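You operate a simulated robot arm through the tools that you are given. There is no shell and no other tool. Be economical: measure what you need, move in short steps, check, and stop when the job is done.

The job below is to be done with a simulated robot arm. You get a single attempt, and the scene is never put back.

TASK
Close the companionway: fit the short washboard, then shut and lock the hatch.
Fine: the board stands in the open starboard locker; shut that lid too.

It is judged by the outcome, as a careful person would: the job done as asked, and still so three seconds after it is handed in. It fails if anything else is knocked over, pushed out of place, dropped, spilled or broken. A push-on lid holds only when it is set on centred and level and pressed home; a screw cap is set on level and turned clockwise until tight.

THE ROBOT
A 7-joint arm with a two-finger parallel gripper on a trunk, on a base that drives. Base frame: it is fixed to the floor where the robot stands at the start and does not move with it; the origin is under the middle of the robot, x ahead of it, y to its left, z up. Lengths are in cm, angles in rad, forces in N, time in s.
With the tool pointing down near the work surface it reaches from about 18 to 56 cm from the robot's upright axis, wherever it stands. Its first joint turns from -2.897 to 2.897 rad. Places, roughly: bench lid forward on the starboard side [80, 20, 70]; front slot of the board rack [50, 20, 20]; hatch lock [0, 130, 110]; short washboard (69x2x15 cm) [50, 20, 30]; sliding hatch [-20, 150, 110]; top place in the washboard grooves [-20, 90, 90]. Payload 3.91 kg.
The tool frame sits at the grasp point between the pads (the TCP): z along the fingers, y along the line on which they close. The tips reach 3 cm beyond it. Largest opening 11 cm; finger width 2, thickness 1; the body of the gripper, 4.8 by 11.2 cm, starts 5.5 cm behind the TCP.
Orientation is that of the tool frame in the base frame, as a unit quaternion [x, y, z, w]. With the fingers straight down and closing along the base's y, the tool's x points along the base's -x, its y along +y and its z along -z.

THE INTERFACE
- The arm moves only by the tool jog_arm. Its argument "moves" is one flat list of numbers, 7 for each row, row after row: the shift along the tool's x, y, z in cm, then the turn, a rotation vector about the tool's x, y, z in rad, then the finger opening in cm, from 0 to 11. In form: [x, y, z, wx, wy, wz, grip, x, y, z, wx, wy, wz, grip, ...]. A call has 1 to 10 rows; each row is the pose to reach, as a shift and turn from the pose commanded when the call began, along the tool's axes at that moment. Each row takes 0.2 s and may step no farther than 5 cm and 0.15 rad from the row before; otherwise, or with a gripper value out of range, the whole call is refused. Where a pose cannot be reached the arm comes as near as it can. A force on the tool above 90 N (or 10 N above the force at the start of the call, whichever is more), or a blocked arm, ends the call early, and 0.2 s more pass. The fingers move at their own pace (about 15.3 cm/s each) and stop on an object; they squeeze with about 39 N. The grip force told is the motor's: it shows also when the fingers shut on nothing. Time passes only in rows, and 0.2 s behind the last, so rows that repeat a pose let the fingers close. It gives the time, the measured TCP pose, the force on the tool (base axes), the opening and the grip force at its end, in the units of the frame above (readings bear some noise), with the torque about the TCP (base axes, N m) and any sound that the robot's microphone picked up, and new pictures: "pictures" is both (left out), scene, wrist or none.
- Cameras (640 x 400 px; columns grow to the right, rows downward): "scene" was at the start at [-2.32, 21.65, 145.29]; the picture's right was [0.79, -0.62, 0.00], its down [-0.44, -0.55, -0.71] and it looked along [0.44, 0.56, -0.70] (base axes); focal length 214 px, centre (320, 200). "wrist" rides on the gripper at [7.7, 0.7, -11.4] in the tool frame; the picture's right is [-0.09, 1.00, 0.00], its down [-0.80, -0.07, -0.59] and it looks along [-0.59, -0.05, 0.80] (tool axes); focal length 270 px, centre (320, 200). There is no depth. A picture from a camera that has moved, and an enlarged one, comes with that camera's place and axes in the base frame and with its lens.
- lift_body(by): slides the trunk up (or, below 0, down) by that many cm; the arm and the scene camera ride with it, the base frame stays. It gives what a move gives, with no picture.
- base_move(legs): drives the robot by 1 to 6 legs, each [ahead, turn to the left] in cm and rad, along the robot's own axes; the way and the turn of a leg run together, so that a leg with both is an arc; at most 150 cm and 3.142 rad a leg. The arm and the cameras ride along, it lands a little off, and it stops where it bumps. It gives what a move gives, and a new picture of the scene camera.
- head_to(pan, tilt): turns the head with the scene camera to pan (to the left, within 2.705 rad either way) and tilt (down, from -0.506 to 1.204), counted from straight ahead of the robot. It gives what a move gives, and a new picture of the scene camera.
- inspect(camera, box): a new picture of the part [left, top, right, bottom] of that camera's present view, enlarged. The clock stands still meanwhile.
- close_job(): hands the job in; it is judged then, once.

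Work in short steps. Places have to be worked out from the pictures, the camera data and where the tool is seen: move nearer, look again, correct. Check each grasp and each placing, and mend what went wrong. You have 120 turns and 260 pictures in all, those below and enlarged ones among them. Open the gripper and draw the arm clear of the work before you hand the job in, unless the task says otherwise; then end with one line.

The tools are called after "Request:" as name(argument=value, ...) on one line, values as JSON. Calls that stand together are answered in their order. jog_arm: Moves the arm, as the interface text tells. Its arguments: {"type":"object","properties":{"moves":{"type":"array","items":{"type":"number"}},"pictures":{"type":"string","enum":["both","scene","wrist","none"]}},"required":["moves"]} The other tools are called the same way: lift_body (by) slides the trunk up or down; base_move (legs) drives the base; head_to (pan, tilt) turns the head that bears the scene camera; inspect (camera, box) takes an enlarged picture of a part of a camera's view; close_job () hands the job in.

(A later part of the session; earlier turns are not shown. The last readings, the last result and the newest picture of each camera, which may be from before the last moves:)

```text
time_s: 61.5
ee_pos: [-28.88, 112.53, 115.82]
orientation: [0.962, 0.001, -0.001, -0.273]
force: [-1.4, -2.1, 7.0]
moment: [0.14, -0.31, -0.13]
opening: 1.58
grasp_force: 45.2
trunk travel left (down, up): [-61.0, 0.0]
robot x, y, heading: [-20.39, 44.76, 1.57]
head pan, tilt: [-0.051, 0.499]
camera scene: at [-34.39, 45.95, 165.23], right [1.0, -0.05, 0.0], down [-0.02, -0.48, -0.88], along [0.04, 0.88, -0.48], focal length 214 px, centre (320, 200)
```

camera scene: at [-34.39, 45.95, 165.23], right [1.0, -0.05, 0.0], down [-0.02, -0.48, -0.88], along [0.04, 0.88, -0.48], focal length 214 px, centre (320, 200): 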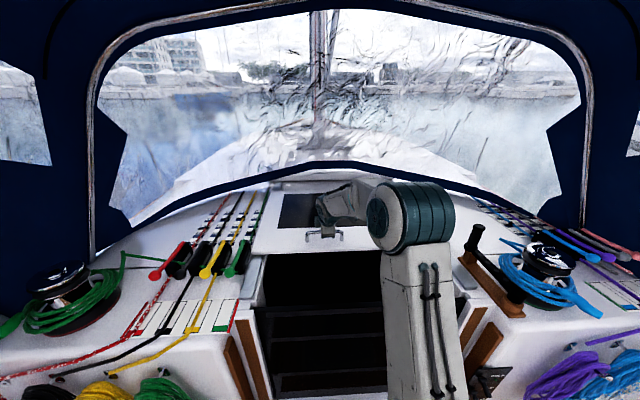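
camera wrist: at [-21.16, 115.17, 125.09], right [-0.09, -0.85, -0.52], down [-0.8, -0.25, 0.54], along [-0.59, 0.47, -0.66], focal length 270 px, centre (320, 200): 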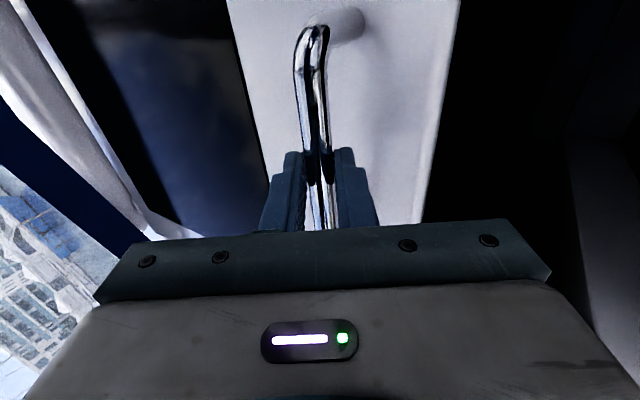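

The hatch follows nicely with low force. Pulling another 15 cm.

Request:
jog_arm(moves=[0, 1.28, -0.79, 0, 0, 0, 0, 0, 2.55, -1.57, 0, 0, 0, 0, 0, 3.83, -2.36, 0, 0, 0, 0, 0, 5.1, -3.15, 0, 0, 0, 0, 0, 6.4, -3.94, 0, 0, 0, 0, 0, 7.66, -4.73, 0, 0, 0, 0, 0, 8.94, -5.51, 0, 0, 0, 0, 0, 10.2, -6.3, 0, 0, 0, 0, 0, 11.5, -7.1, 0, 0, 0, 0, 0, 12.77, -7.88, 0, 0, 0, 0], pictures="scene")

Request:
inspect(camera="scene", box=[220, 180, 500, 355])

```text
time_s: 63.7
ee_pos: [-28.77, 97.69, 115.69]
orientation: [0.962, -0.001, -0.001, -0.272]
force: [2.2, -2.2, 14.6]
moment: [0.28, -0.4, -0.13]
opening: 1.61
grasp_force: 45.4
trunk travel left (down, up): [-61.0, 0.0]
robot x, y, heading: [-19.92, 44.61, 1.569]
head pan, tilt: [-0.051, 0.499]
camera scene: at [-34.28, 45.91, 165.24], right [1.0, -0.05, 0.0], down [-0.03, -0.48, -0.88], along [0.05, 0.88, -0.48], focal length 214 px, centre (320, 200)
```

scene: 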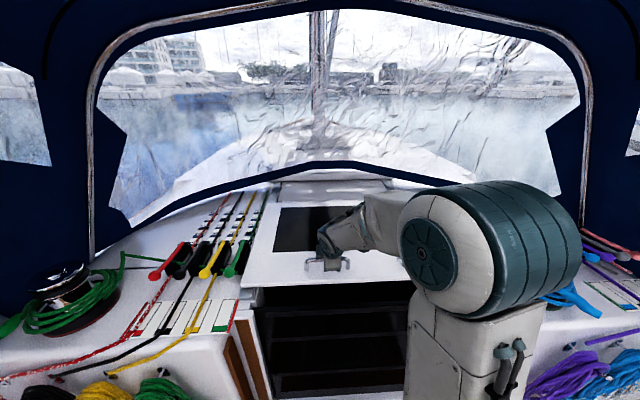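

```text
2.29 times, centred on (360, 268) of scene
camera zoom: at [-34.28, 45.91, 165.24], right [1.0, -0.05, 0.0], down [-0.03, -0.48, -0.88], along [0.05, 0.88, -0.48], focal length 490 px, centre (229, 46)
```

zoom: 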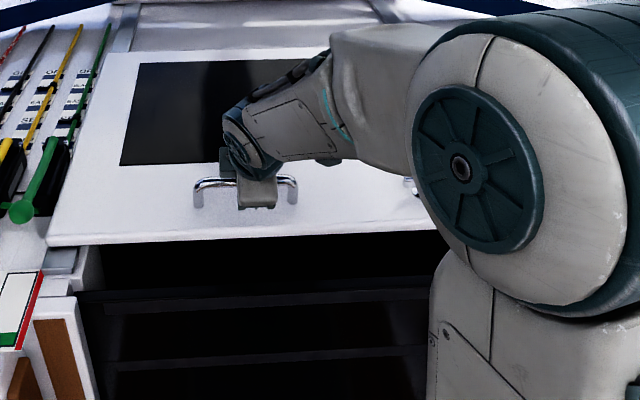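

Still sliding. A few cm more, slowly until it stops.

Request:
jog_arm(moves=[0, 0.85, -0.52, 0, 0, 0, 0, 0, 1.7, -1.05, 0, 0, 0, 0, 0, 2.55, -1.57, 0, 0, 0, 0, 0, 3.4, -2.1, 0, 0, 0, 0, 0, 4.25, -2.62, 0, 0, 0, 0, 0, 5.1, -3.15, 0, 0, 0, 0], pictures="scene")

```text
time_s: 65.1
ee_pos: [-28.73, 91.61, 115.63]
orientation: [0.962, 0.0, -0.001, -0.272]
force: [6.0, -1.1, 11.8]
moment: [0.26, -0.57, -0.17]
opening: 1.57
grasp_force: 45.1
trunk travel left (down, up): [-61.0, 0.0]
robot x, y, heading: [-20.33, 43.87, 1.569]
head pan, tilt: [-0.051, 0.499]
camera scene: at [-34.23, 45.97, 165.25], right [1.0, -0.05, 0.0], down [-0.03, -0.48, -0.88], along [0.05, 0.88, -0.48], focal length 214 px, centre (320, 200)
```

scene: 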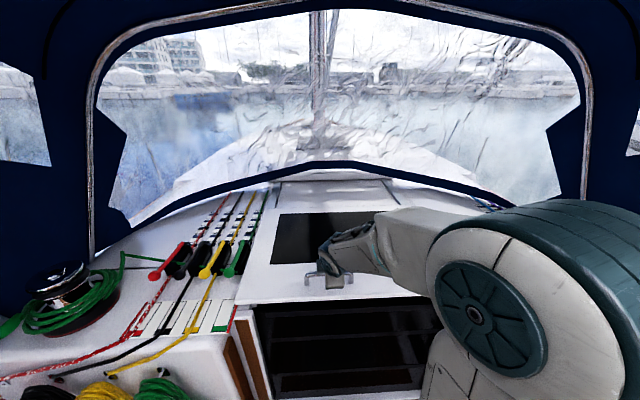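

Request:
inspect(camera="scene", box=[220, 240, 460, 400])

Request:
jog_arm(moves=[0, 0.43, -0.26, 0, 0, 0, 0, 0, 0.85, -0.52, 0, 0, 0, 0, 0, 1.28, -0.79, 0, 0, 0, 0, 0, 1.7, -1.05, 0, 0, 0, 0, 0, 2.13, -1.31, 0, 0, 0, 0, 0, 2.55, -1.57, 0, 0, 0, 0], pictures="scene")

```text
2.50 times, centred on (340, 320) of scene
camera zoom: at [-34.23, 45.97, 165.25], right [1.0, -0.05, 0.0], down [-0.03, -0.48, -0.88], along [0.05, 0.88, -0.48], focal length 536 px, centre (270, -100)
```

zoom: 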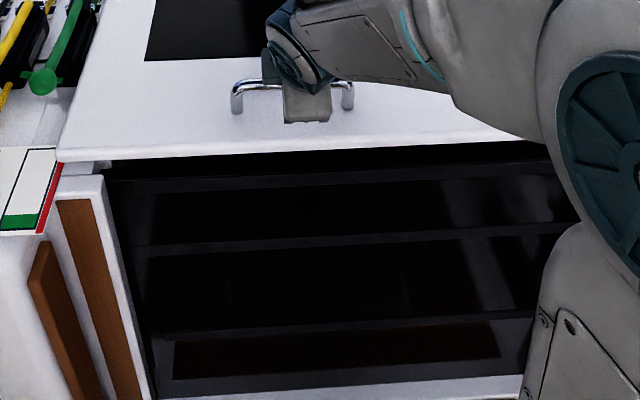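

```text
time_s: 66.5
ee_pos: [-28.73, 88.86, 115.78]
orientation: [0.962, 0.0, -0.001, -0.272]
force: [4.9, 1.2, 5.1]
moment: [0.12, 0.34, 0.46]
opening: 1.56
grasp_force: 44.5
trunk travel left (down, up): [-61.0, 0.0]
robot x, y, heading: [-20.09, 44.11, 1.569]
head pan, tilt: [-0.051, 0.499]
camera scene: at [-34.24, 46.06, 165.24], right [1.0, -0.05, 0.0], down [-0.03, -0.48, -0.88], along [0.04, 0.88, -0.48], focal length 214 px, centre (320, 200)
```

scene: 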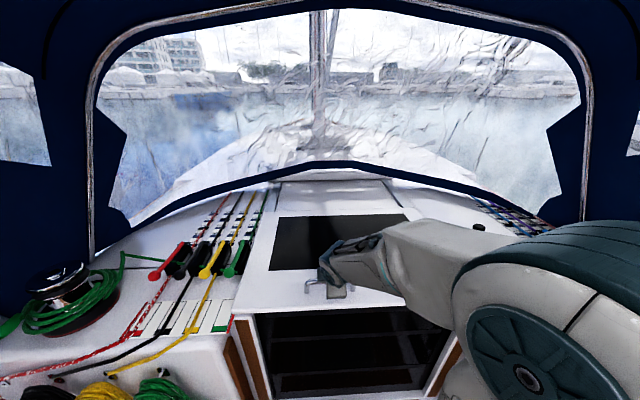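

Request:
jog_arm(moves=[0, 0.43, -0.26, 0, 0, 0, 0, 0, 0.85, -0.52, 0, 0, 0, 0, 0, 1.28, -0.79, 0, 0, 0, 0, 0, 1.7, -1.05, 0, 0, 0, 0], pictures="none")

Request:
inspect(camera="scene", box=[220, 240, 460, 400])

```text
time_s: 67.5
ee_pos: [-28.81, 86.73, 115.76]
orientation: [0.962, 0.0, -0.001, -0.271]
force: [3.7, 1.2, 1.5]
moment: [0.11, -0.26, 0.02]
opening: 1.58
grasp_force: 44.5
trunk travel left (down, up): [-61.0, 0.0]
robot x, y, heading: [-19.95, 44.64, 1.566]
head pan, tilt: [-0.051, 0.499]
```

```text
2.50 times, centred on (340, 320) of scene
camera zoom: at [-34.28, 46.1, 165.23], right [1.0, -0.05, 0.0], down [-0.03, -0.48, -0.88], along [0.05, 0.88, -0.48], focal length 536 px, centre (270, -100)
```

zoom: 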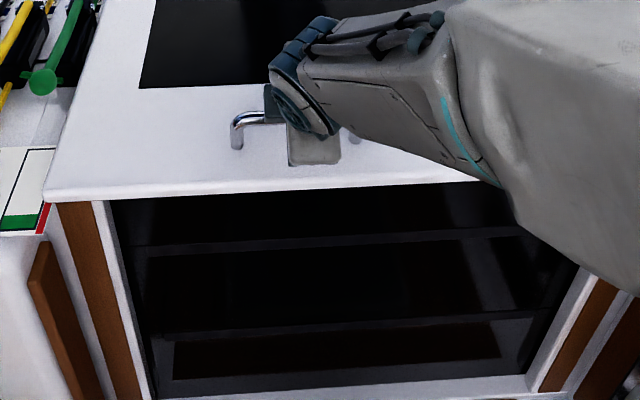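

Request:
jog_arm(moves=[0, 0.43, -0.26, 0, 0, 0, 0, 0, 0.85, -0.52, 0, 0, 0, 0, 0, 1.28, -0.79, 0, 0, 0, 0], pictures="none")

Request:
inspect(camera="scene", box=[220, 240, 460, 400])

```text
time_s: 68.3
ee_pos: [-28.8, 86.22, 115.76]
orientation: [0.962, -0.001, -0.002, -0.274]
force: [5.9, 42.9, -0.5]
moment: [0.67, -0.96, -0.32]
opening: 1.56
grasp_force: 44.8
trunk travel left (down, up): [-61.0, 0.0]
robot x, y, heading: [-20.05, 44.53, 1.569]
head pan, tilt: [-0.051, 0.499]
```

```text
2.50 times, centred on (340, 320) of scene
camera zoom: at [-34.24, 46.98, 165.23], right [1.0, -0.05, 0.0], down [-0.03, -0.48, -0.88], along [0.05, 0.87, -0.48], focal length 536 px, centre (270, -100)
```

zoom: 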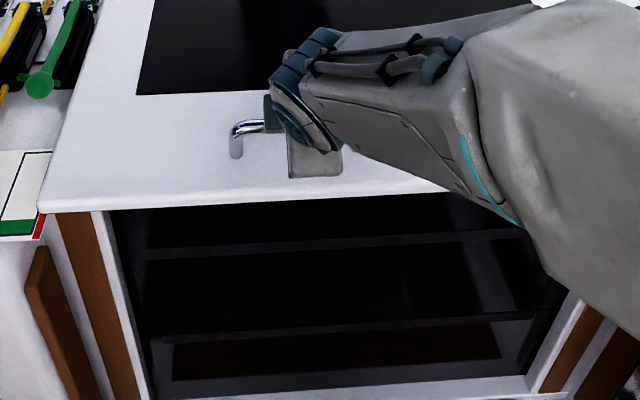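

The hatch hit its stop (43 N). I open the gripper, back off along the tool axis, and look at the lock.

Request:
jog_arm(moves=[0, 0.43, -0.26, 0, 0, 0, 3.5, 0, 0.43, -0.26, 0, 0, 0, 3.5, 0, 0.43, -3, 0, 0, 0, 3.5, 0, 0.43, -7, 0, 0, 0, 4, 0, 0.43, -11.5, 0, 0, 0, 4, 0, -2, -16, 0, 0, 0, 4, 0, -3, -20, 0, 0, 0, 4], pictures="scene")

Request:
inspect(camera="scene", box=[220, 180, 500, 400])

```text
refused: row 6 steps farther than a row can; nothing moved
```

```text
1.82 times, centred on (360, 290) of scene
camera zoom: at [-34.24, 46.98, 165.23], right [1.0, -0.05, 0.0], down [-0.03, -0.48, -0.88], along [0.05, 0.87, -0.48], focal length 390 px, centre (247, 36)
```

zoom: 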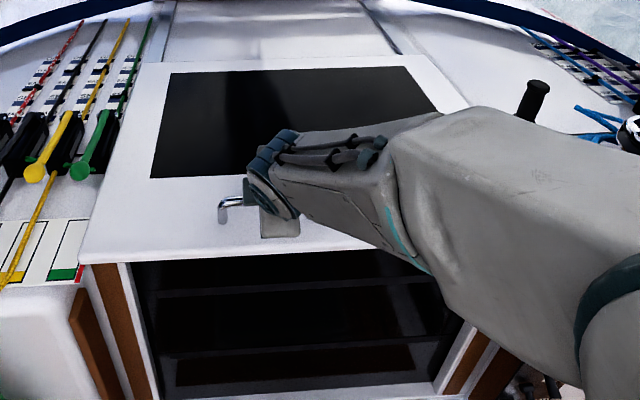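

Request:
jog_arm(moves=[0, 0.2, -0.13, 0, 0, 0, 3.5, 0, 0.2, -0.13, 0, 0, 0, 3.5, 0, 0.2, -3, 0, 0, 0, 3.5, 0, 0.2, -7, 0, 0, 0, 4, 0, 0.2, -11.5, 0, 0, 0, 4, 0, 0.2, -15, 0, 0, 0, 4], pictures="both")

```text
time_s: 69.7
ee_pos: [-28.79, 77.26, 128.45]
orientation: [0.962, -0.001, -0.001, -0.272]
force: [-0.8, -0.1, -0.2]
moment: [-0.02, -0.02, -0.02]
opening: 4.02
grasp_force: 0.1
trunk travel left (down, up): [-61.0, 0.0]
robot x, y, heading: [-19.78, 44.35, 1.571]
head pan, tilt: [-0.051, 0.499]
camera scene: at [-34.31, 46.02, 165.23], right [1.0, -0.05, 0.0], down [-0.02, -0.48, -0.88], along [0.05, 0.88, -0.48], focal length 214 px, centre (320, 200)
camera wrist: at [-21.13, 70.66, 137.86], right [-0.09, -0.85, -0.52], down [-0.8, -0.25, 0.55], along [-0.59, 0.47, -0.66], focal length 270 px, centre (320, 200)
```

scene: 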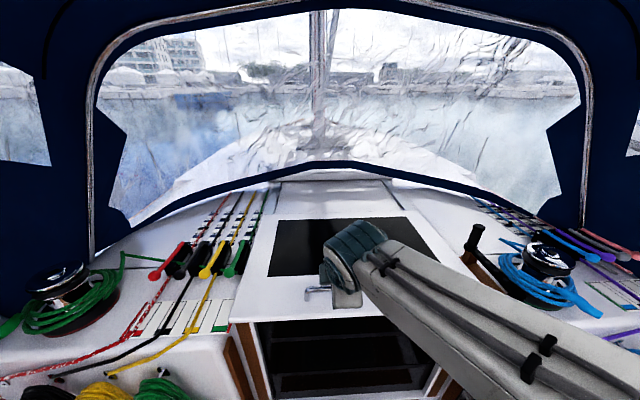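
wrist: 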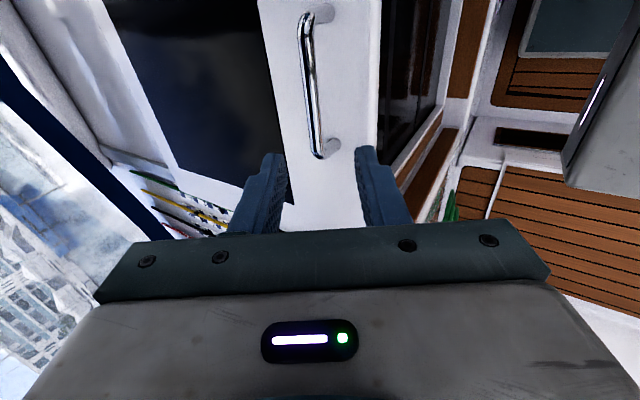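

The hatch is shut. I back up 8 cm and swing the tool upright above the lock (expected at x≈-2, y≈86).

Request:
base_move(legs=[[-8, 0]])

Request:
jog_arm(moves=[2.65, -1.32, 1.1, -0.0553, 0, 0, 4, 5.3, -2.64, 2.2, -0.1106, 0, 0, 4, 7.95, -3.96, 3.3, -0.1659, 0, 0, 4, 10.6, -5.28, 4.4, -0.2212, 0, 0, 4, 13.25, -6.6, 5.5, -0.2765, 0, 0, 4, 15.9, -7.92, 6.6, -0.3318, 0, 0, 4, 18.55, -9.24, 7.7, -0.3871, 0, 0, 4, 21.2, -10.56, 8.8, -0.4424, 0, 0, 4, 23.85, -11.88, 9.9, -0.4977, 0, 0, 4, 26.5, -13.2, 11, -0.553, 0, 0, 4], pictures="both")

```text
time_s: 70.7
ee_pos: [-28.65, 69.33, 128.53]
orientation: [0.962, -0.001, -0.001, -0.272]
force: [0.3, -1.1, -0.2]
moment: [0.01, 0.01, -0.01]
opening: 4.01
grasp_force: 0.2
trunk travel left (down, up): [-61.0, 0.0]
robot x, y, heading: [-20.1, 36.16, 1.57]
head pan, tilt: [-0.051, 0.499]
camera scene: at [-34.37, 37.93, 165.23], right [1.0, -0.05, 0.0], down [-0.02, -0.48, -0.88], along [0.04, 0.88, -0.48], focal length 214 px, centre (320, 200)
```

scene: 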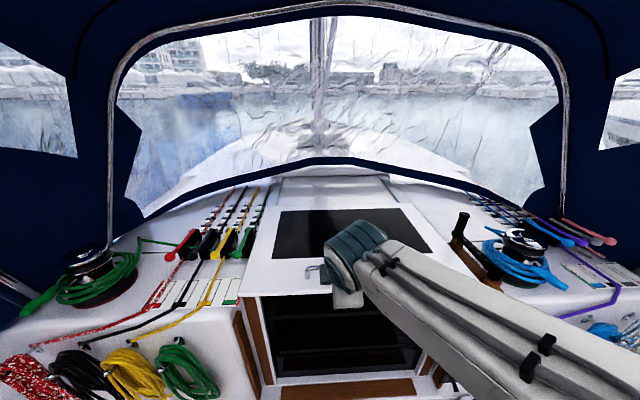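

```text
time_s: 72.9
ee_pos: [-2.09, 86.37, 125.92]
orientation: [1.0, -0.001, -0.002, 0.002]
force: [-0.6, 0.3, -0.1]
moment: [0.0, 0.05, 0.02]
opening: 3.98
grasp_force: 0.0
trunk travel left (down, up): [-61.0, 0.0]
robot x, y, heading: [-19.95, 36.25, 1.575]
head pan, tilt: [-0.051, 0.499]
camera scene: at [-34.27, 38.21, 165.24], right [1.0, -0.05, 0.0], down [-0.02, -0.48, -0.88], along [0.04, 0.88, -0.48], focal length 214 px, centre (320, 200)
camera wrist: at [5.58, 85.7, 137.38], right [-0.09, -1.0, 0.0], down [-0.8, 0.07, 0.6], along [-0.59, 0.05, -0.8], focal length 270 px, centre (320, 200)
```

scene: 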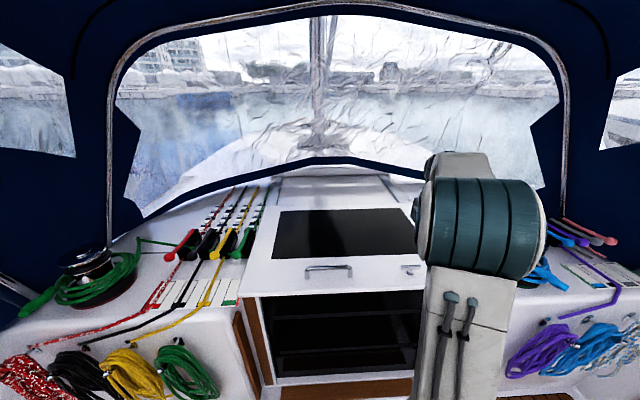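
wrist: 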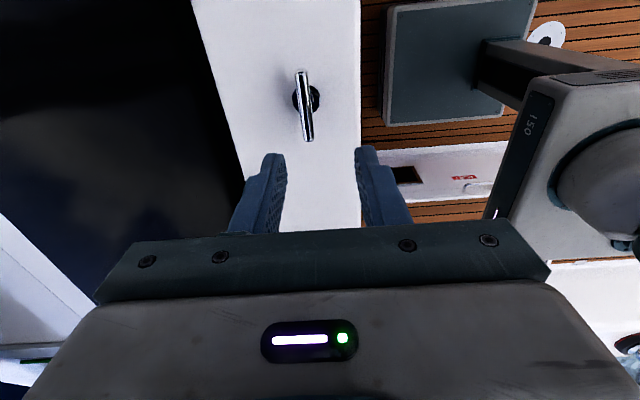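

The lock is clearly visible to the wrist camera. I zoom on it to see any marks and the closed hatch edge.

Request:
inspect(camera="wrist", box=[255, 40, 365, 160])

Request:
inspect(camera="scene", box=[385, 240, 435, 300])

Request:
inspect(camera="scene", box=[220, 200, 450, 400])

```text
3.33 times, centred on (310, 100) of wrist
camera zoom: at [5.58, 85.7, 137.38], right [-0.09, -1.0, 0.0], down [-0.8, 0.07, 0.6], along [-0.59, 0.05, -0.8], focal length 901 px, centre (353, 533)
```

zoom: 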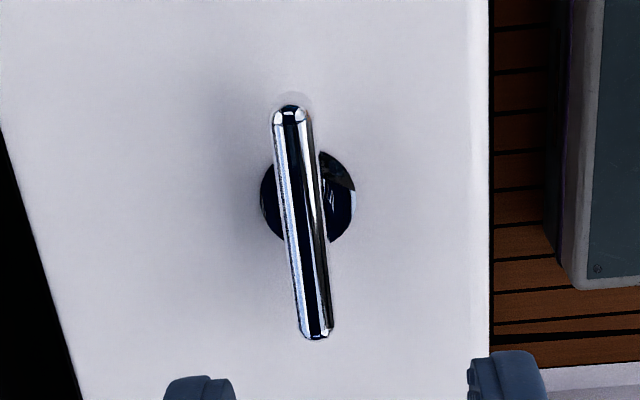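

```text
6.67 times, centred on (410, 270) of scene
camera zoom: at [-34.27, 38.21, 165.24], right [1.0, -0.05, 0.0], down [-0.02, -0.48, -0.88], along [0.04, 0.88, -0.48], focal length 1430 px, centre (-280, -267)
```

zoom: 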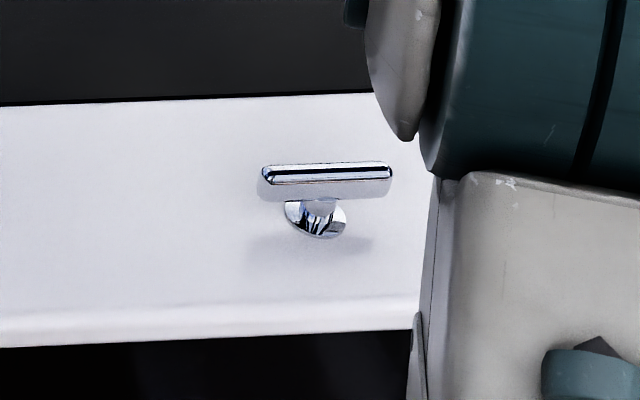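

```text
2.00 times, centred on (335, 300) of scene
camera zoom: at [-34.27, 38.21, 165.24], right [1.0, -0.05, 0.0], down [-0.02, -0.48, -0.88], along [0.04, 0.88, -0.48], focal length 429 px, centre (290, 0)
```

zoom: 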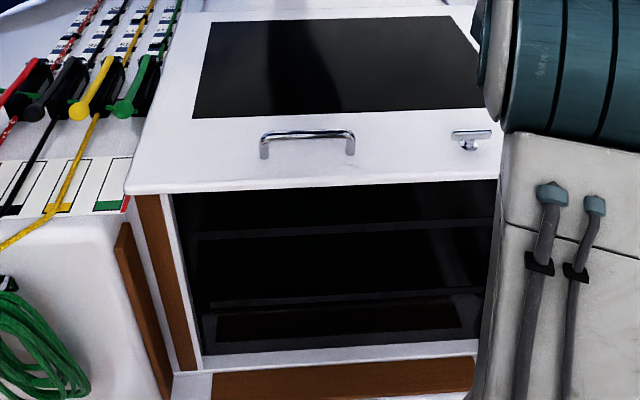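

T-bar at x≈-1.75, y≈87.6, z≈114, lying along x. I descend over it and close the fingers along y.

Request:
jog_arm(moves=[0.35, -1.2, 3, 0, 0, 0, 4, 0.35, -1.2, 6, 0, 0, 0, 4, 0.35, -1.2, 8, 0, 0, 0, 4], pictures="wrist")

Request:
inspect(camera="scene", box=[375, 210, 455, 300])

```text
time_s: 73.7
ee_pos: [-1.83, 87.54, 117.98]
orientation: [1.0, -0.002, -0.001, 0.001]
force: [0.0, -1.3, 0.0]
moment: [0.02, 0.03, -0.02]
opening: 4.0
grasp_force: 0.0
trunk travel left (down, up): [-61.0, 0.0]
robot x, y, heading: [-19.83, 36.47, 1.574]
head pan, tilt: [-0.051, 0.499]
camera wrist: at [5.83, 86.78, 129.41], right [-0.09, -1.0, 0.0], down [-0.8, 0.07, 0.6], along [-0.59, 0.05, -0.8], focal length 270 px, centre (320, 200)
```

wrist: 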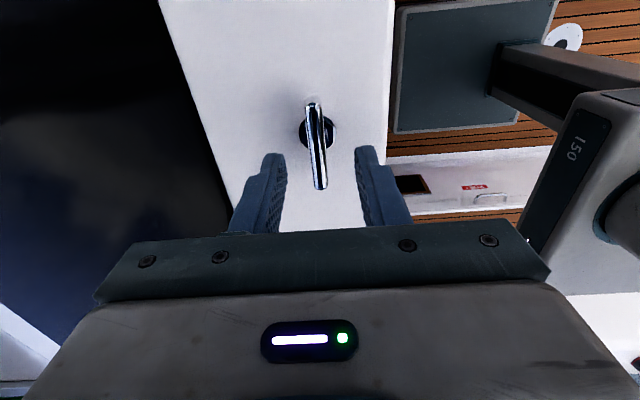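

```text
4.44 times, centred on (415, 255) of scene
camera zoom: at [-34.34, 38.12, 165.24], right [1.0, -0.05, 0.0], down [-0.02, -0.48, -0.88], along [0.04, 0.88, -0.48], focal length 953 px, centre (-102, -44)
```

zoom: 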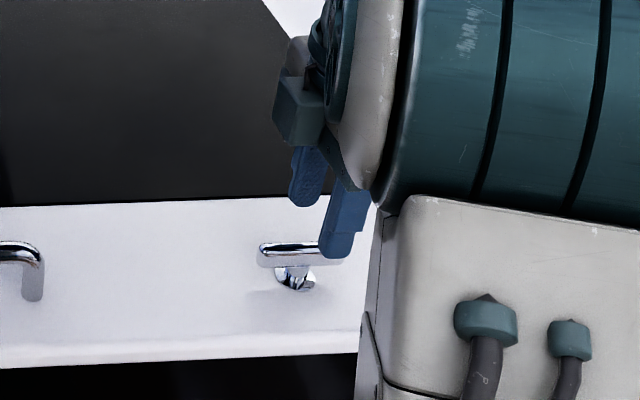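

Aligned. Descend 3.5 cm and close.

Request:
jog_arm(moves=[0, -0.1, 2, 0, 0, 0, 3.5, 0, -0.1, 3.5, 0, 0, 0, 3.5, 0, -0.1, 3.5, 0, 0, 0, 0, 0, -0.1, 3.5, 0, 0, 0, 0], pictures="wrist")

```text
time_s: 74.7
ee_pos: [-1.97, 87.83, 114.49]
orientation: [1.0, -0.001, -0.001, 0.0]
force: [0.6, 2.1, 2.4]
moment: [0.28, 0.0, 0.19]
opening: 1.15
grasp_force: 45.3
trunk travel left (down, up): [-61.0, 0.0]
robot x, y, heading: [-20.03, 36.69, 1.571]
head pan, tilt: [-0.051, 0.499]
camera wrist: at [5.68, 87.0, 125.94], right [-0.09, -1.0, 0.0], down [-0.8, 0.07, 0.6], along [-0.59, 0.05, -0.8], focal length 270 px, centre (320, 200)
```

wrist: 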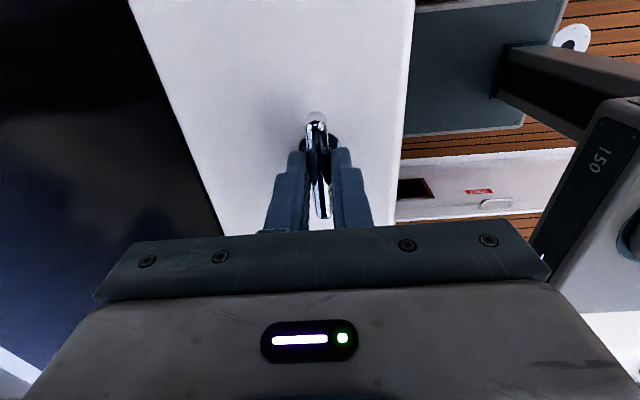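

Gripped. I try a gentle clockwise turn (seen from above) of 0.3 rad and watch the torque.

Request:
jog_arm(moves=[0, 0, 0, 0, 0, 0.1, 0, 0, 0, 0, 0, 0, 0.2, 0, 0, 0, 0, 0, 0, 0.3, 0], pictures="wrist")

```text
time_s: 75.5
ee_pos: [-2.05, 87.83, 114.59]
orientation: [0.989, -0.15, -0.002, 0.001]
force: [-1.7, 2.3, 4.0]
moment: [0.08, 0.4, 1.57]
opening: 1.78
grasp_force: 45.1
trunk travel left (down, up): [-61.0, 0.0]
robot x, y, heading: [-19.69, 36.46, 1.567]
head pan, tilt: [-0.051, 0.499]
camera wrist: at [5.05, 84.77, 125.93], right [-0.38, -0.93, 0.0], down [-0.74, 0.31, 0.6], along [-0.55, 0.22, -0.8], focal length 270 px, centre (320, 200)
```

wrist: 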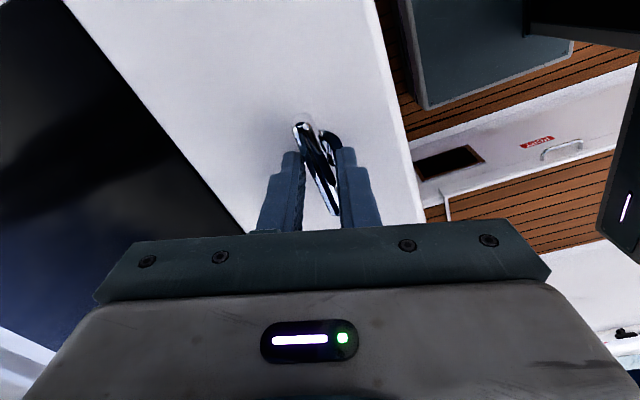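

The bar did not follow (fingers spread to 1.8 cm, torque 1.6 N m): clockwise seems blocked. I go back and try counter-clockwise.

Request:
jog_arm(moves=[0, 0, 0, 0, 0, -0.1, 0, 0, 0, 0, 0, 0, -0.2, 0, 0, 0, 0, 0, 0, -0.3, 0, 0, 0, 0, 0, 0, -0.4, 0, 0, 0, 0, 0, 0, -0.5, 0, 0, 0, 0, 0, 0, -0.6, 0], pictures="wrist")

```text
time_s: 76.9
ee_pos: [-1.99, 87.86, 114.42]
orientation: [0.989, 0.149, 0.0, -0.001]
force: [2.7, 11.4, 17.7]
moment: [-0.12, 0.96, -0.05]
opening: 1.2
grasp_force: 44.7
trunk travel left (down, up): [-61.0, 0.0]
robot x, y, heading: [-19.92, 36.09, 1.567]
head pan, tilt: [-0.051, 0.499]
camera wrist: at [5.59, 89.37, 125.92], right [0.21, -0.98, 0.0], down [-0.79, -0.17, 0.6], along [-0.58, -0.12, -0.8], focal length 270 px, centre (320, 200)
```

wrist: 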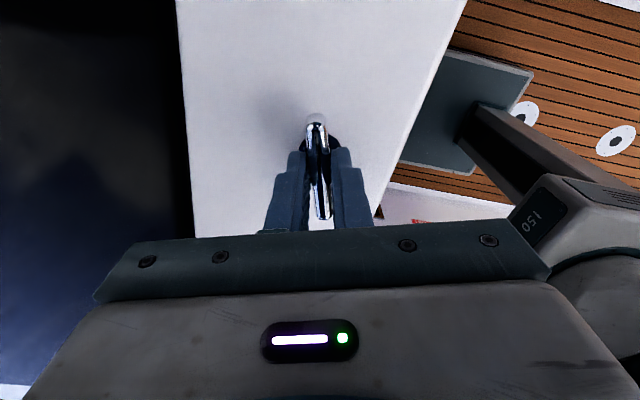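

Counter-clockwise it turns freely with the fingers. I continue toward 90° in all.

Request:
jog_arm(moves=[0, 0, -0.1, 0, 0, -0.1, 0, 0, 0, -0.15, 0, 0, -0.2, 0, 0, 0, -0.15, 0, 0, -0.3, 0, 0, 0, -0.15, 0, 0, -0.4, 0, 0, 0, -0.15, 0, 0, -0.5, 0, 0, 0, -0.15, 0, 0, -0.6, 0], pictures="wrist")

```text
time_s: 78.3
ee_pos: [-2.03, 87.94, 114.59]
orientation: [0.9, 0.435, -0.001, 0.001]
force: [0.5, 22.3, 6.8]
moment: [0.46, 0.15, -0.07]
opening: 1.2
grasp_force: 45.4
trunk travel left (down, up): [-61.0, 0.0]
robot x, y, heading: [-20.39, 36.76, 1.572]
head pan, tilt: [-0.051, 0.499]
camera wrist: at [3.25, 93.57, 125.9], right [0.73, -0.69, 0.0], down [-0.55, -0.58, 0.6], along [-0.41, -0.43, -0.8], focal length 270 px, centre (320, 200)
```

wrist: 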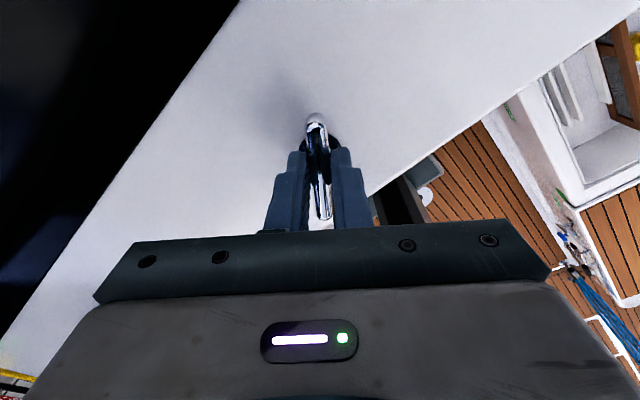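

Following well (now ~0.9 rad). I relieve the +y side force by 0.2 cm and turn the rest.

Request:
jog_arm(moves=[0.1, -0.08, 0, 0, 0, -0.1, 0, 0.16, -0.12, 0, 0, 0, -0.2, 0, 0.16, -0.12, 0, 0, 0, -0.3, 0, 0.16, -0.12, 0, 0, 0, -0.4, 0, 0.16, -0.12, 0, 0, 0, -0.5, 0, 0.16, -0.12, 0, 0, 0, -0.6, 0, 0.16, -0.12, 0, 0, 0, -0.7, 0], pictures="wrist")

```text
time_s: 79.9
ee_pos: [-2.37, 88.02, 114.46]
orientation: [0.697, 0.717, -0.001, 0.0]
force: [-11.9, 14.9, 4.3]
moment: [0.91, 0.44, -1.0]
opening: 1.22
grasp_force: 45.5
trunk travel left (down, up): [-61.0, 0.0]
robot x, y, heading: [-20.15, 36.34, 1.57]
head pan, tilt: [-0.051, 0.499]
camera wrist: at [-1.82, 95.75, 125.94], right [1.0, -0.06, 0.0], down [-0.05, -0.8, 0.6], along [-0.04, -0.6, -0.8], focal length 270 px, centre (320, 200)
```

wrist: 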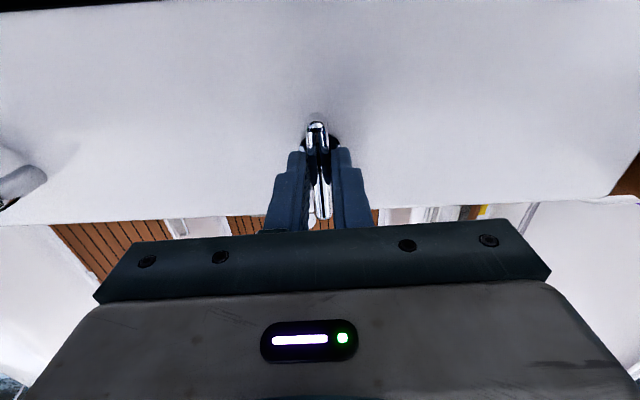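

At 91.6° a resisting torque of 1 N m appears, so likely the stop. A small extra nudge of 0.12 rad to confirm.

Request:
jog_arm(moves=[0, 0, 0, 0, 0, -0.06, 0, 0, 0, 0, 0, 0, -0.12, 0], pictures="wrist")

```text
time_s: 80.5
ee_pos: [-2.16, 87.93, 114.51]
orientation: [0.652, 0.758, -0.002, 0.001]
force: [-17.2, 13.9, 2.1]
moment: [0.21, 0.43, -1.2]
opening: 1.44
grasp_force: 45.4
trunk travel left (down, up): [-61.0, 0.0]
robot x, y, heading: [-20.09, 36.46, 1.574]
head pan, tilt: [-0.051, 0.499]
camera wrist: at [-2.75, 95.68, 125.95], right [1.0, 0.06, 0.0], down [0.05, -0.8, 0.6], along [0.04, -0.6, -0.8], focal length 270 px, centre (320, 200)
```

wrist: 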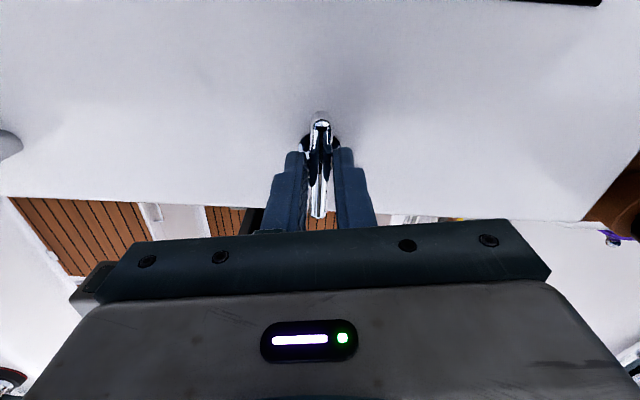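

The fingers spread instead of the bar turning further: end stop, locked. I turn back to alignment, open, and lift off.

Request:
jog_arm(moves=[0, 0, 0, 0, 0, 0.12, 0, 0, 0, 0, 0, 0, 0.12, 3, 0, 0, 0, 0, 0, 0.12, 4, 0, 0, -4, 0, 0, 0.12, 4, 0, 0, -8.5, 0, 0, 0.12, 4, 0, 0, -13, 0, 0, 0.12, 4], pictures="both")

Request:
inspect(camera="wrist", box=[200, 0, 440, 240])

```text
time_s: 81.9
ee_pos: [-1.85, 87.81, 127.47]
orientation: [0.697, 0.717, -0.001, 0.0]
force: [-0.2, 0.4, -0.5]
moment: [0.05, -0.01, -0.02]
opening: 3.99
grasp_force: 0.1
trunk travel left (down, up): [-61.0, 0.0]
robot x, y, heading: [-20.0, 36.7, 1.57]
head pan, tilt: [-0.051, 0.499]
camera scene: at [-34.42, 38.07, 165.22], right [1.0, -0.05, 0.0], down [-0.02, -0.48, -0.88], along [0.04, 0.88, -0.48], focal length 214 px, centre (320, 200)
camera wrist: at [-1.4, 95.59, 138.87], right [1.0, -0.06, 0.0], down [-0.05, -0.8, 0.6], along [-0.04, -0.59, -0.8], focal length 270 px, centre (320, 200)
```

scene: 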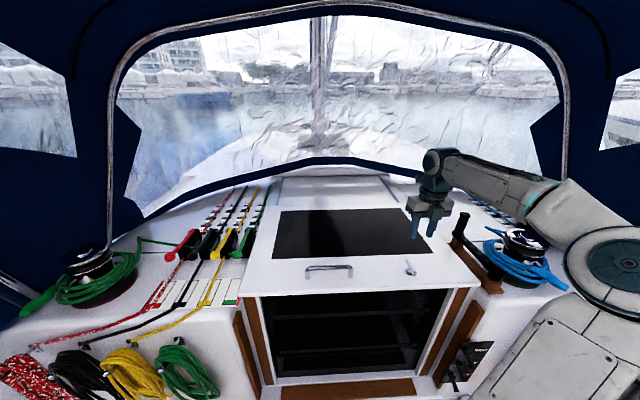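
wrist: 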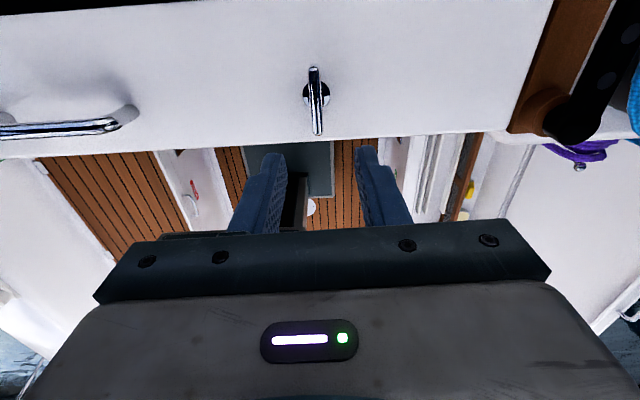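

```text
1.67 times, centred on (320, 120) of wrist
camera zoom: at [-1.4, 95.59, 138.87], right [1.0, -0.06, 0.0], down [-0.05, -0.8, 0.6], along [-0.04, -0.59, -0.8], focal length 450 px, centre (320, 333)
```

zoom: 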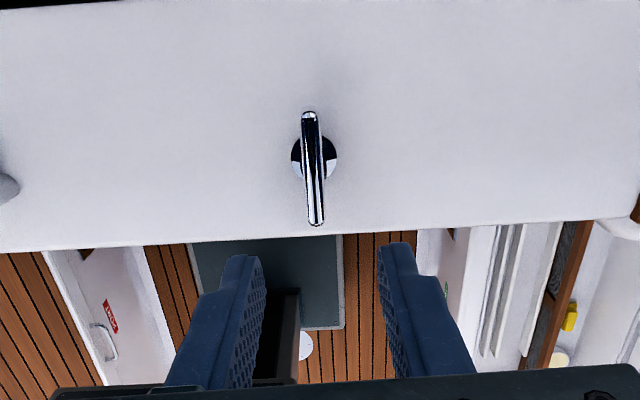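

The lock bar now lies fore-and-aft, hatch locked. Next the locker lid: I back away to the middle of the cockpit and turn to face starboard.

Request:
base_move(legs=[[-36, 0]])

Request:
inspect(camera="scene", box=[230, 150, 470, 350])

Request:
base_move(legs=[[0, -0.8]])

```text
time_s: 84.2
ee_pos: [-1.83, 51.92, 127.53]
orientation: [0.695, 0.719, -0.001, 0.0]
force: [0.1, 0.4, 0.8]
moment: [0.05, 0.0, -0.01]
opening: 4.0
grasp_force: 0.1
trunk travel left (down, up): [-61.0, 0.0]
robot x, y, heading: [-20.06, 0.25, 1.578]
head pan, tilt: [-0.051, 0.499]
camera scene: at [-34.27, 1.84, 165.23], right [1.0, -0.05, 0.0], down [-0.02, -0.48, -0.88], along [0.04, 0.88, -0.48], focal length 214 px, centre (320, 200)
```

scene: 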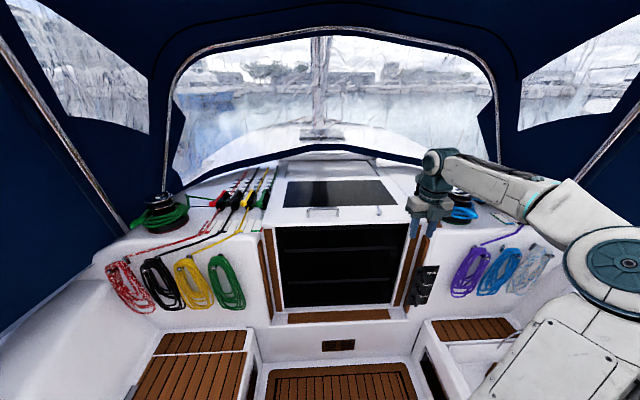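

```text
2.00 times, centred on (350, 250) of scene
camera zoom: at [-34.27, 1.84, 165.23], right [1.0, -0.05, 0.0], down [-0.02, -0.48, -0.88], along [0.04, 0.88, -0.48], focal length 429 px, centre (260, 100)
```

zoom: 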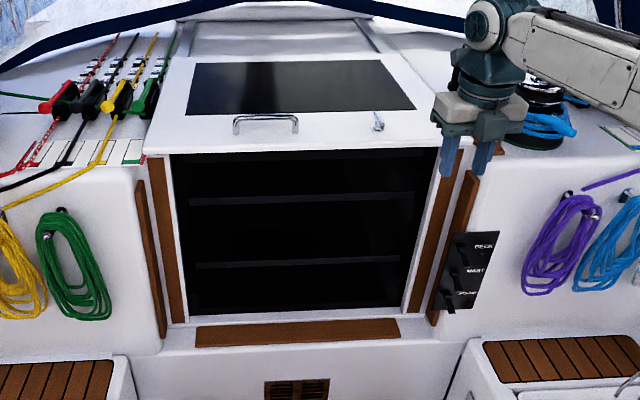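

```text
time_s: 86.7
ee_pos: [29.38, 23.45, 127.32]
orientation: [0.92, 0.393, -0.002, -0.001]
force: [0.7, 0.0, -0.1]
moment: [-0.01, 0.01, -0.02]
opening: 4.0
grasp_force: 0.0
trunk travel left (down, up): [-61.0, 0.0]
robot x, y, heading: [-20.37, 0.31, 0.782]
head pan, tilt: [-0.051, 0.499]
camera scene: at [-28.9, 11.87, 165.24], right [0.67, -0.75, 0.0], down [-0.36, -0.32, -0.88], along [0.66, 0.58, -0.48], focal length 214 px, centre (320, 200)
```

scene: 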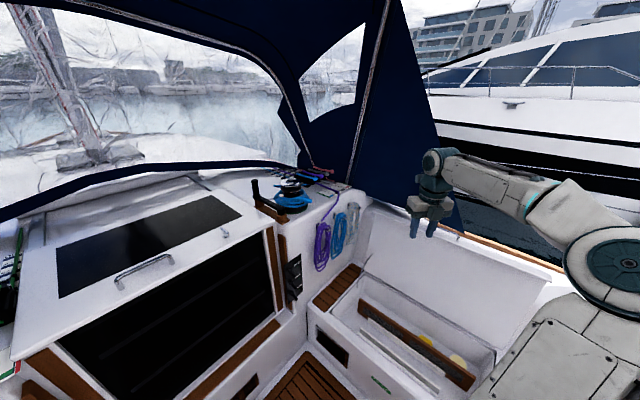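

Companionway looks right: board seated, hatch shut and locked. I finish the turn and study the lid.

Request:
base_move(legs=[[0, -0.78]])

Request:
head_to(pan=0.25, tilt=0.6)

Request:
inspect(camera="scene", box=[160, 130, 480, 350])

```text
time_s: 89.2
ee_pos: [31.4, -17.75, 127.35]
orientation: [1.0, 0.017, -0.001, -0.002]
force: [-0.7, -0.3, -0.5]
moment: [0.01, -0.01, -0.02]
opening: 4.0
grasp_force: 0.0
trunk travel left (down, up): [-61.0, 0.0]
robot x, y, heading: [-19.73, 0.35, 0.006]
head pan, tilt: [-0.051, 0.499]
camera scene: at [-18.37, 15.04, 165.24], right [-0.05, -1.0, 0.0], down [-0.48, 0.02, -0.88], along [0.88, -0.04, -0.48], focal length 214 px, centre (320, 200)
```

scene: 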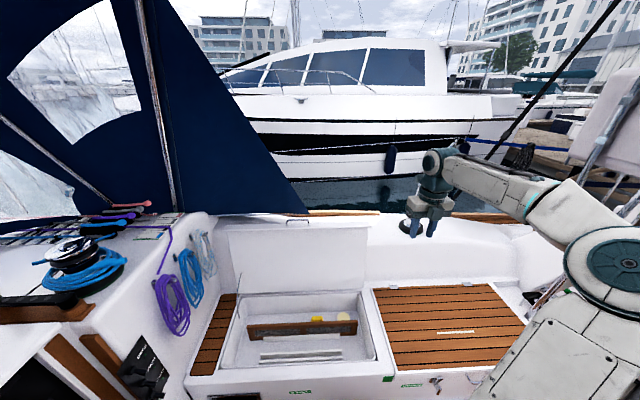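

```text
time_s: 90.0
ee_pos: [31.53, -17.74, 127.43]
orientation: [1.0, 0.016, -0.001, -0.001]
force: [-0.3, 0.0, -0.1]
moment: [-0.02, 0.03, 0.0]
opening: 4.0
grasp_force: 0.1
trunk travel left (down, up): [-61.0, 0.0]
robot x, y, heading: [-19.74, 0.53, 0.007]
head pan, tilt: [0.25, 0.6]
camera scene: at [-18.89, 17.7, 164.33], right [0.25, -0.97, 0.0], down [-0.55, -0.14, -0.83], along [0.8, 0.21, -0.56], focal length 214 px, centre (320, 200)
```

scene: 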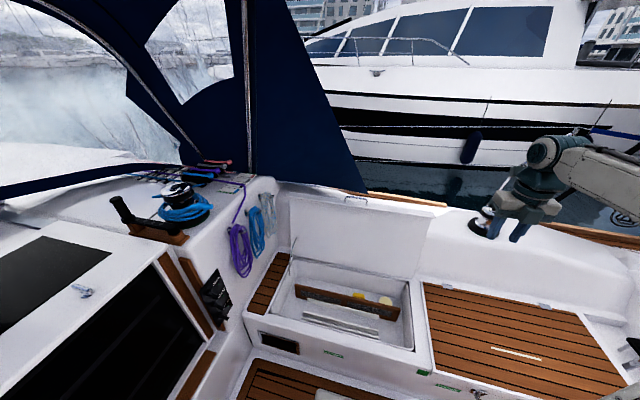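

```text
1.82 times, centred on (320, 240) of scene
camera zoom: at [-18.89, 17.7, 164.33], right [0.25, -0.97, 0.0], down [-0.55, -0.14, -0.83], along [0.8, 0.21, -0.56], focal length 390 px, centre (320, 127)
```

zoom: 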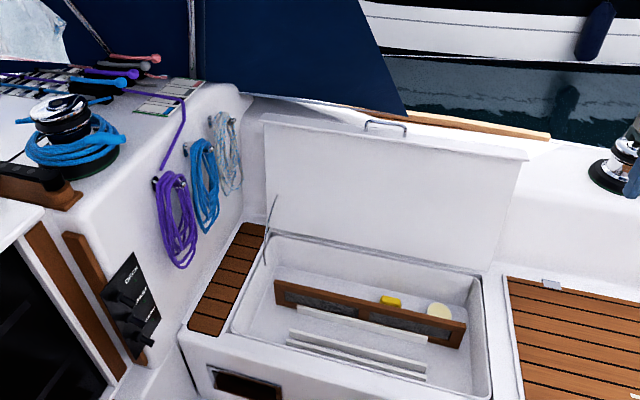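

The lid has a chrome D-handle at the middle of its free edge. Zooming in on it and on the lid's edges.

Request:
inspect(camera="scene", box=[320, 180, 400, 230])

Request:
inspect(camera="scene", box=[270, 180, 350, 260])

Request:
inspect(camera="scene", box=[380, 200, 450, 300])

```text
8.00 times, centred on (360, 205) of scene
camera zoom: at [-18.89, 17.7, 164.33], right [0.25, -0.97, 0.0], down [-0.55, -0.14, -0.83], along [0.8, 0.21, -0.56], focal length 1716 px, centre (0, 160)
```

zoom: 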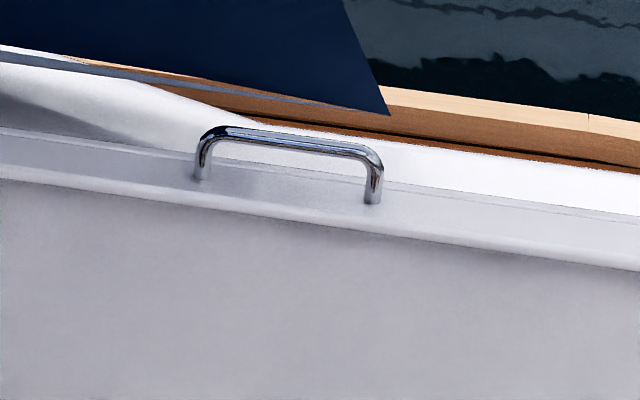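

```text
5.00 times, centred on (310, 220) of scene
camera zoom: at [-18.89, 17.7, 164.33], right [0.25, -0.97, 0.0], down [-0.55, -0.14, -0.83], along [0.8, 0.21, -0.56], focal length 1072 px, centre (370, 100)
```

zoom: 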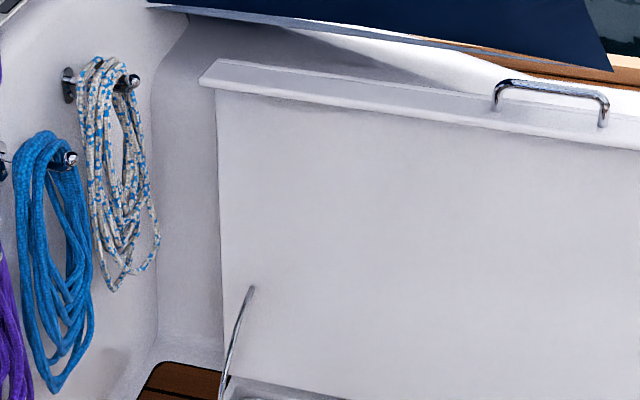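

```text
4.00 times, centred on (415, 250) of scene
camera zoom: at [-18.89, 17.7, 164.33], right [0.25, -0.97, 0.0], down [-0.55, -0.14, -0.83], along [0.8, 0.21, -0.56], focal length 858 px, centre (-60, 0)
```

zoom: 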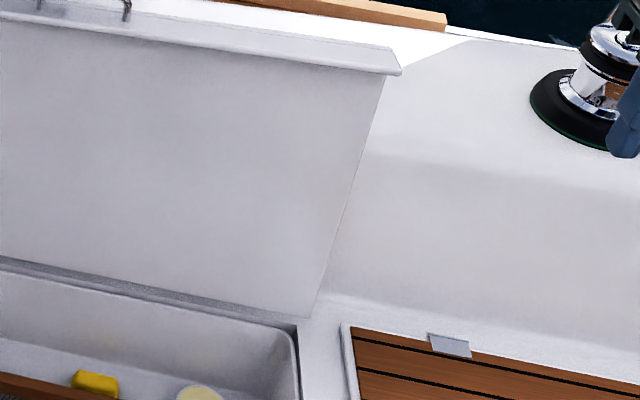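

Handle (bar along y) sits on the lid's lip at about x≈82, y≈23, z≈98; hinge near x≈75, z≈48. I turn the wrist so the fingers close fore-aft of the robot, then shift the robot to y≈22 to be square in front of it.

Request:
jog_arm(moves=[0, 0, 0, 0, 0, 0.15, 4, 0, 0, 0, 0, 0, 0.3, 4, 0, 0, 0, 0, 0, 0.45, 4, 0, 0, 0, 0, 0, 0.6, 4, 0, 0, 0, 0, 0, 0.75, 4, 0, 0, 0, 0, 0, 0.9, 4, 0, 0, 0, 0, 0, 1.05, 4, 0, 0, 0, 0, 0, 1.2, 4, 0, 0, 0, 0, 0, 1.35, 4, 0, 0, 0, 0, 0, 1.5, 4], pictures="none")

Request:
base_move(legs=[[0, 1.56], [22.5, 0], [0, -1.57]])

```text
time_s: 92.2
ee_pos: [31.46, -17.68, 127.46]
orientation: [0.742, -0.67, -0.001, 0.0]
force: [-1.1, -0.1, 0.0]
moment: [-0.01, 0.0, -0.03]
opening: 4.0
grasp_force: 0.1
trunk travel left (down, up): [-61.0, 0.0]
robot x, y, heading: [-20.12, 0.41, 0.011]
head pan, tilt: [0.25, 0.6]
```

```text
time_s: 101.7
ee_pos: [30.46, 3.92, 127.38]
orientation: [0.735, -0.678, -0.002, 0.0]
force: [-0.7, -0.2, 1.2]
moment: [0.01, 0.01, -0.01]
opening: 3.98
grasp_force: 0.2
trunk travel left (down, up): [-61.0, 0.0]
robot x, y, heading: [-20.47, 23.23, -0.013]
head pan, tilt: [0.25, 0.6]
camera scene: at [-19.17, 40.38, 164.33], right [0.23, -0.97, 0.0], down [-0.55, -0.13, -0.83], along [0.8, 0.19, -0.56], focal length 214 px, centre (320, 200)
```

scene: 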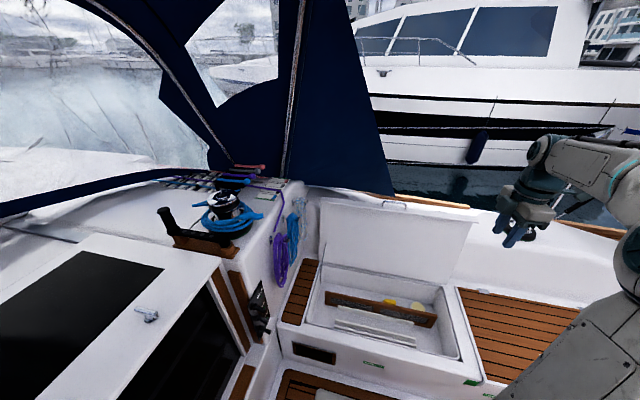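

Now at y≈23. I drive forward ~19 cm to x≈-1 (as at the start), trimming the heading, and zoom on the handle.

Request:
base_move(legs=[[19, 0.013]])

Request:
head_to(pan=0.0, tilt=0.6)

Request:
inspect(camera="scene", box=[300, 140, 460, 240])

```text
time_s: 103.2
ee_pos: [49.5, 4.52, 127.37]
orientation: [0.74, -0.673, -0.001, 0.0]
force: [-0.4, -0.3, -0.5]
moment: [0.02, 0.02, -0.02]
opening: 3.98
grasp_force: 0.1
trunk travel left (down, up): [-61.0, 0.0]
robot x, y, heading: [-1.6, 23.01, -0.005]
head pan, tilt: [0.25, 0.6]
camera scene: at [-0.6, 40.23, 164.32], right [0.24, -0.97, 0.0], down [-0.55, -0.14, -0.82], along [0.8, 0.2, -0.57], focal length 214 px, centre (320, 200)
```

scene: 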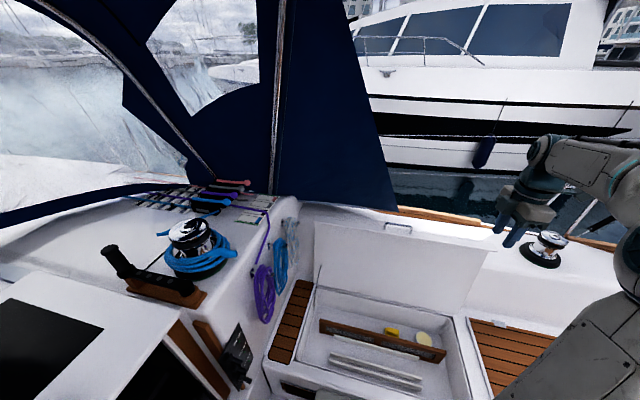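

```text
time_s: 104.0
ee_pos: [49.39, 4.51, 127.45]
orientation: [0.739, -0.673, -0.001, 0.0]
force: [0.4, 0.1, 0.7]
moment: [-0.01, 0.01, 0.02]
opening: 4.01
grasp_force: 0.0
trunk travel left (down, up): [-61.0, 0.0]
robot x, y, heading: [-1.92, 23.04, -0.008]
head pan, tilt: [0.0, 0.6]
camera scene: at [-0.45, 38.06, 164.32], right [0.0, -1.0, 0.0], down [-0.57, 0.0, -0.82], along [0.82, 0.0, -0.57], focal length 214 px, centre (320, 200)
```

scene: 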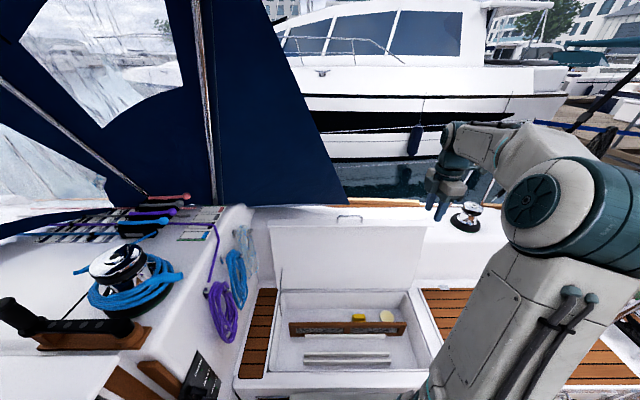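

```text
4.00 times, centred on (380, 190) of scene
camera zoom: at [-0.45, 38.06, 164.32], right [0.0, -1.0, 0.0], down [-0.57, 0.0, -0.82], along [0.82, 0.0, -0.57], focal length 858 px, centre (80, 240)
```

zoom: 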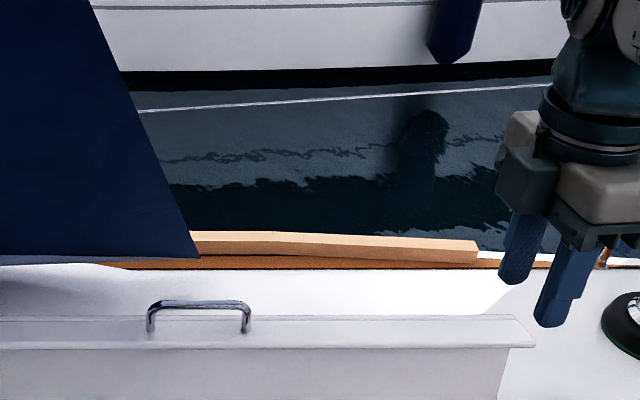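

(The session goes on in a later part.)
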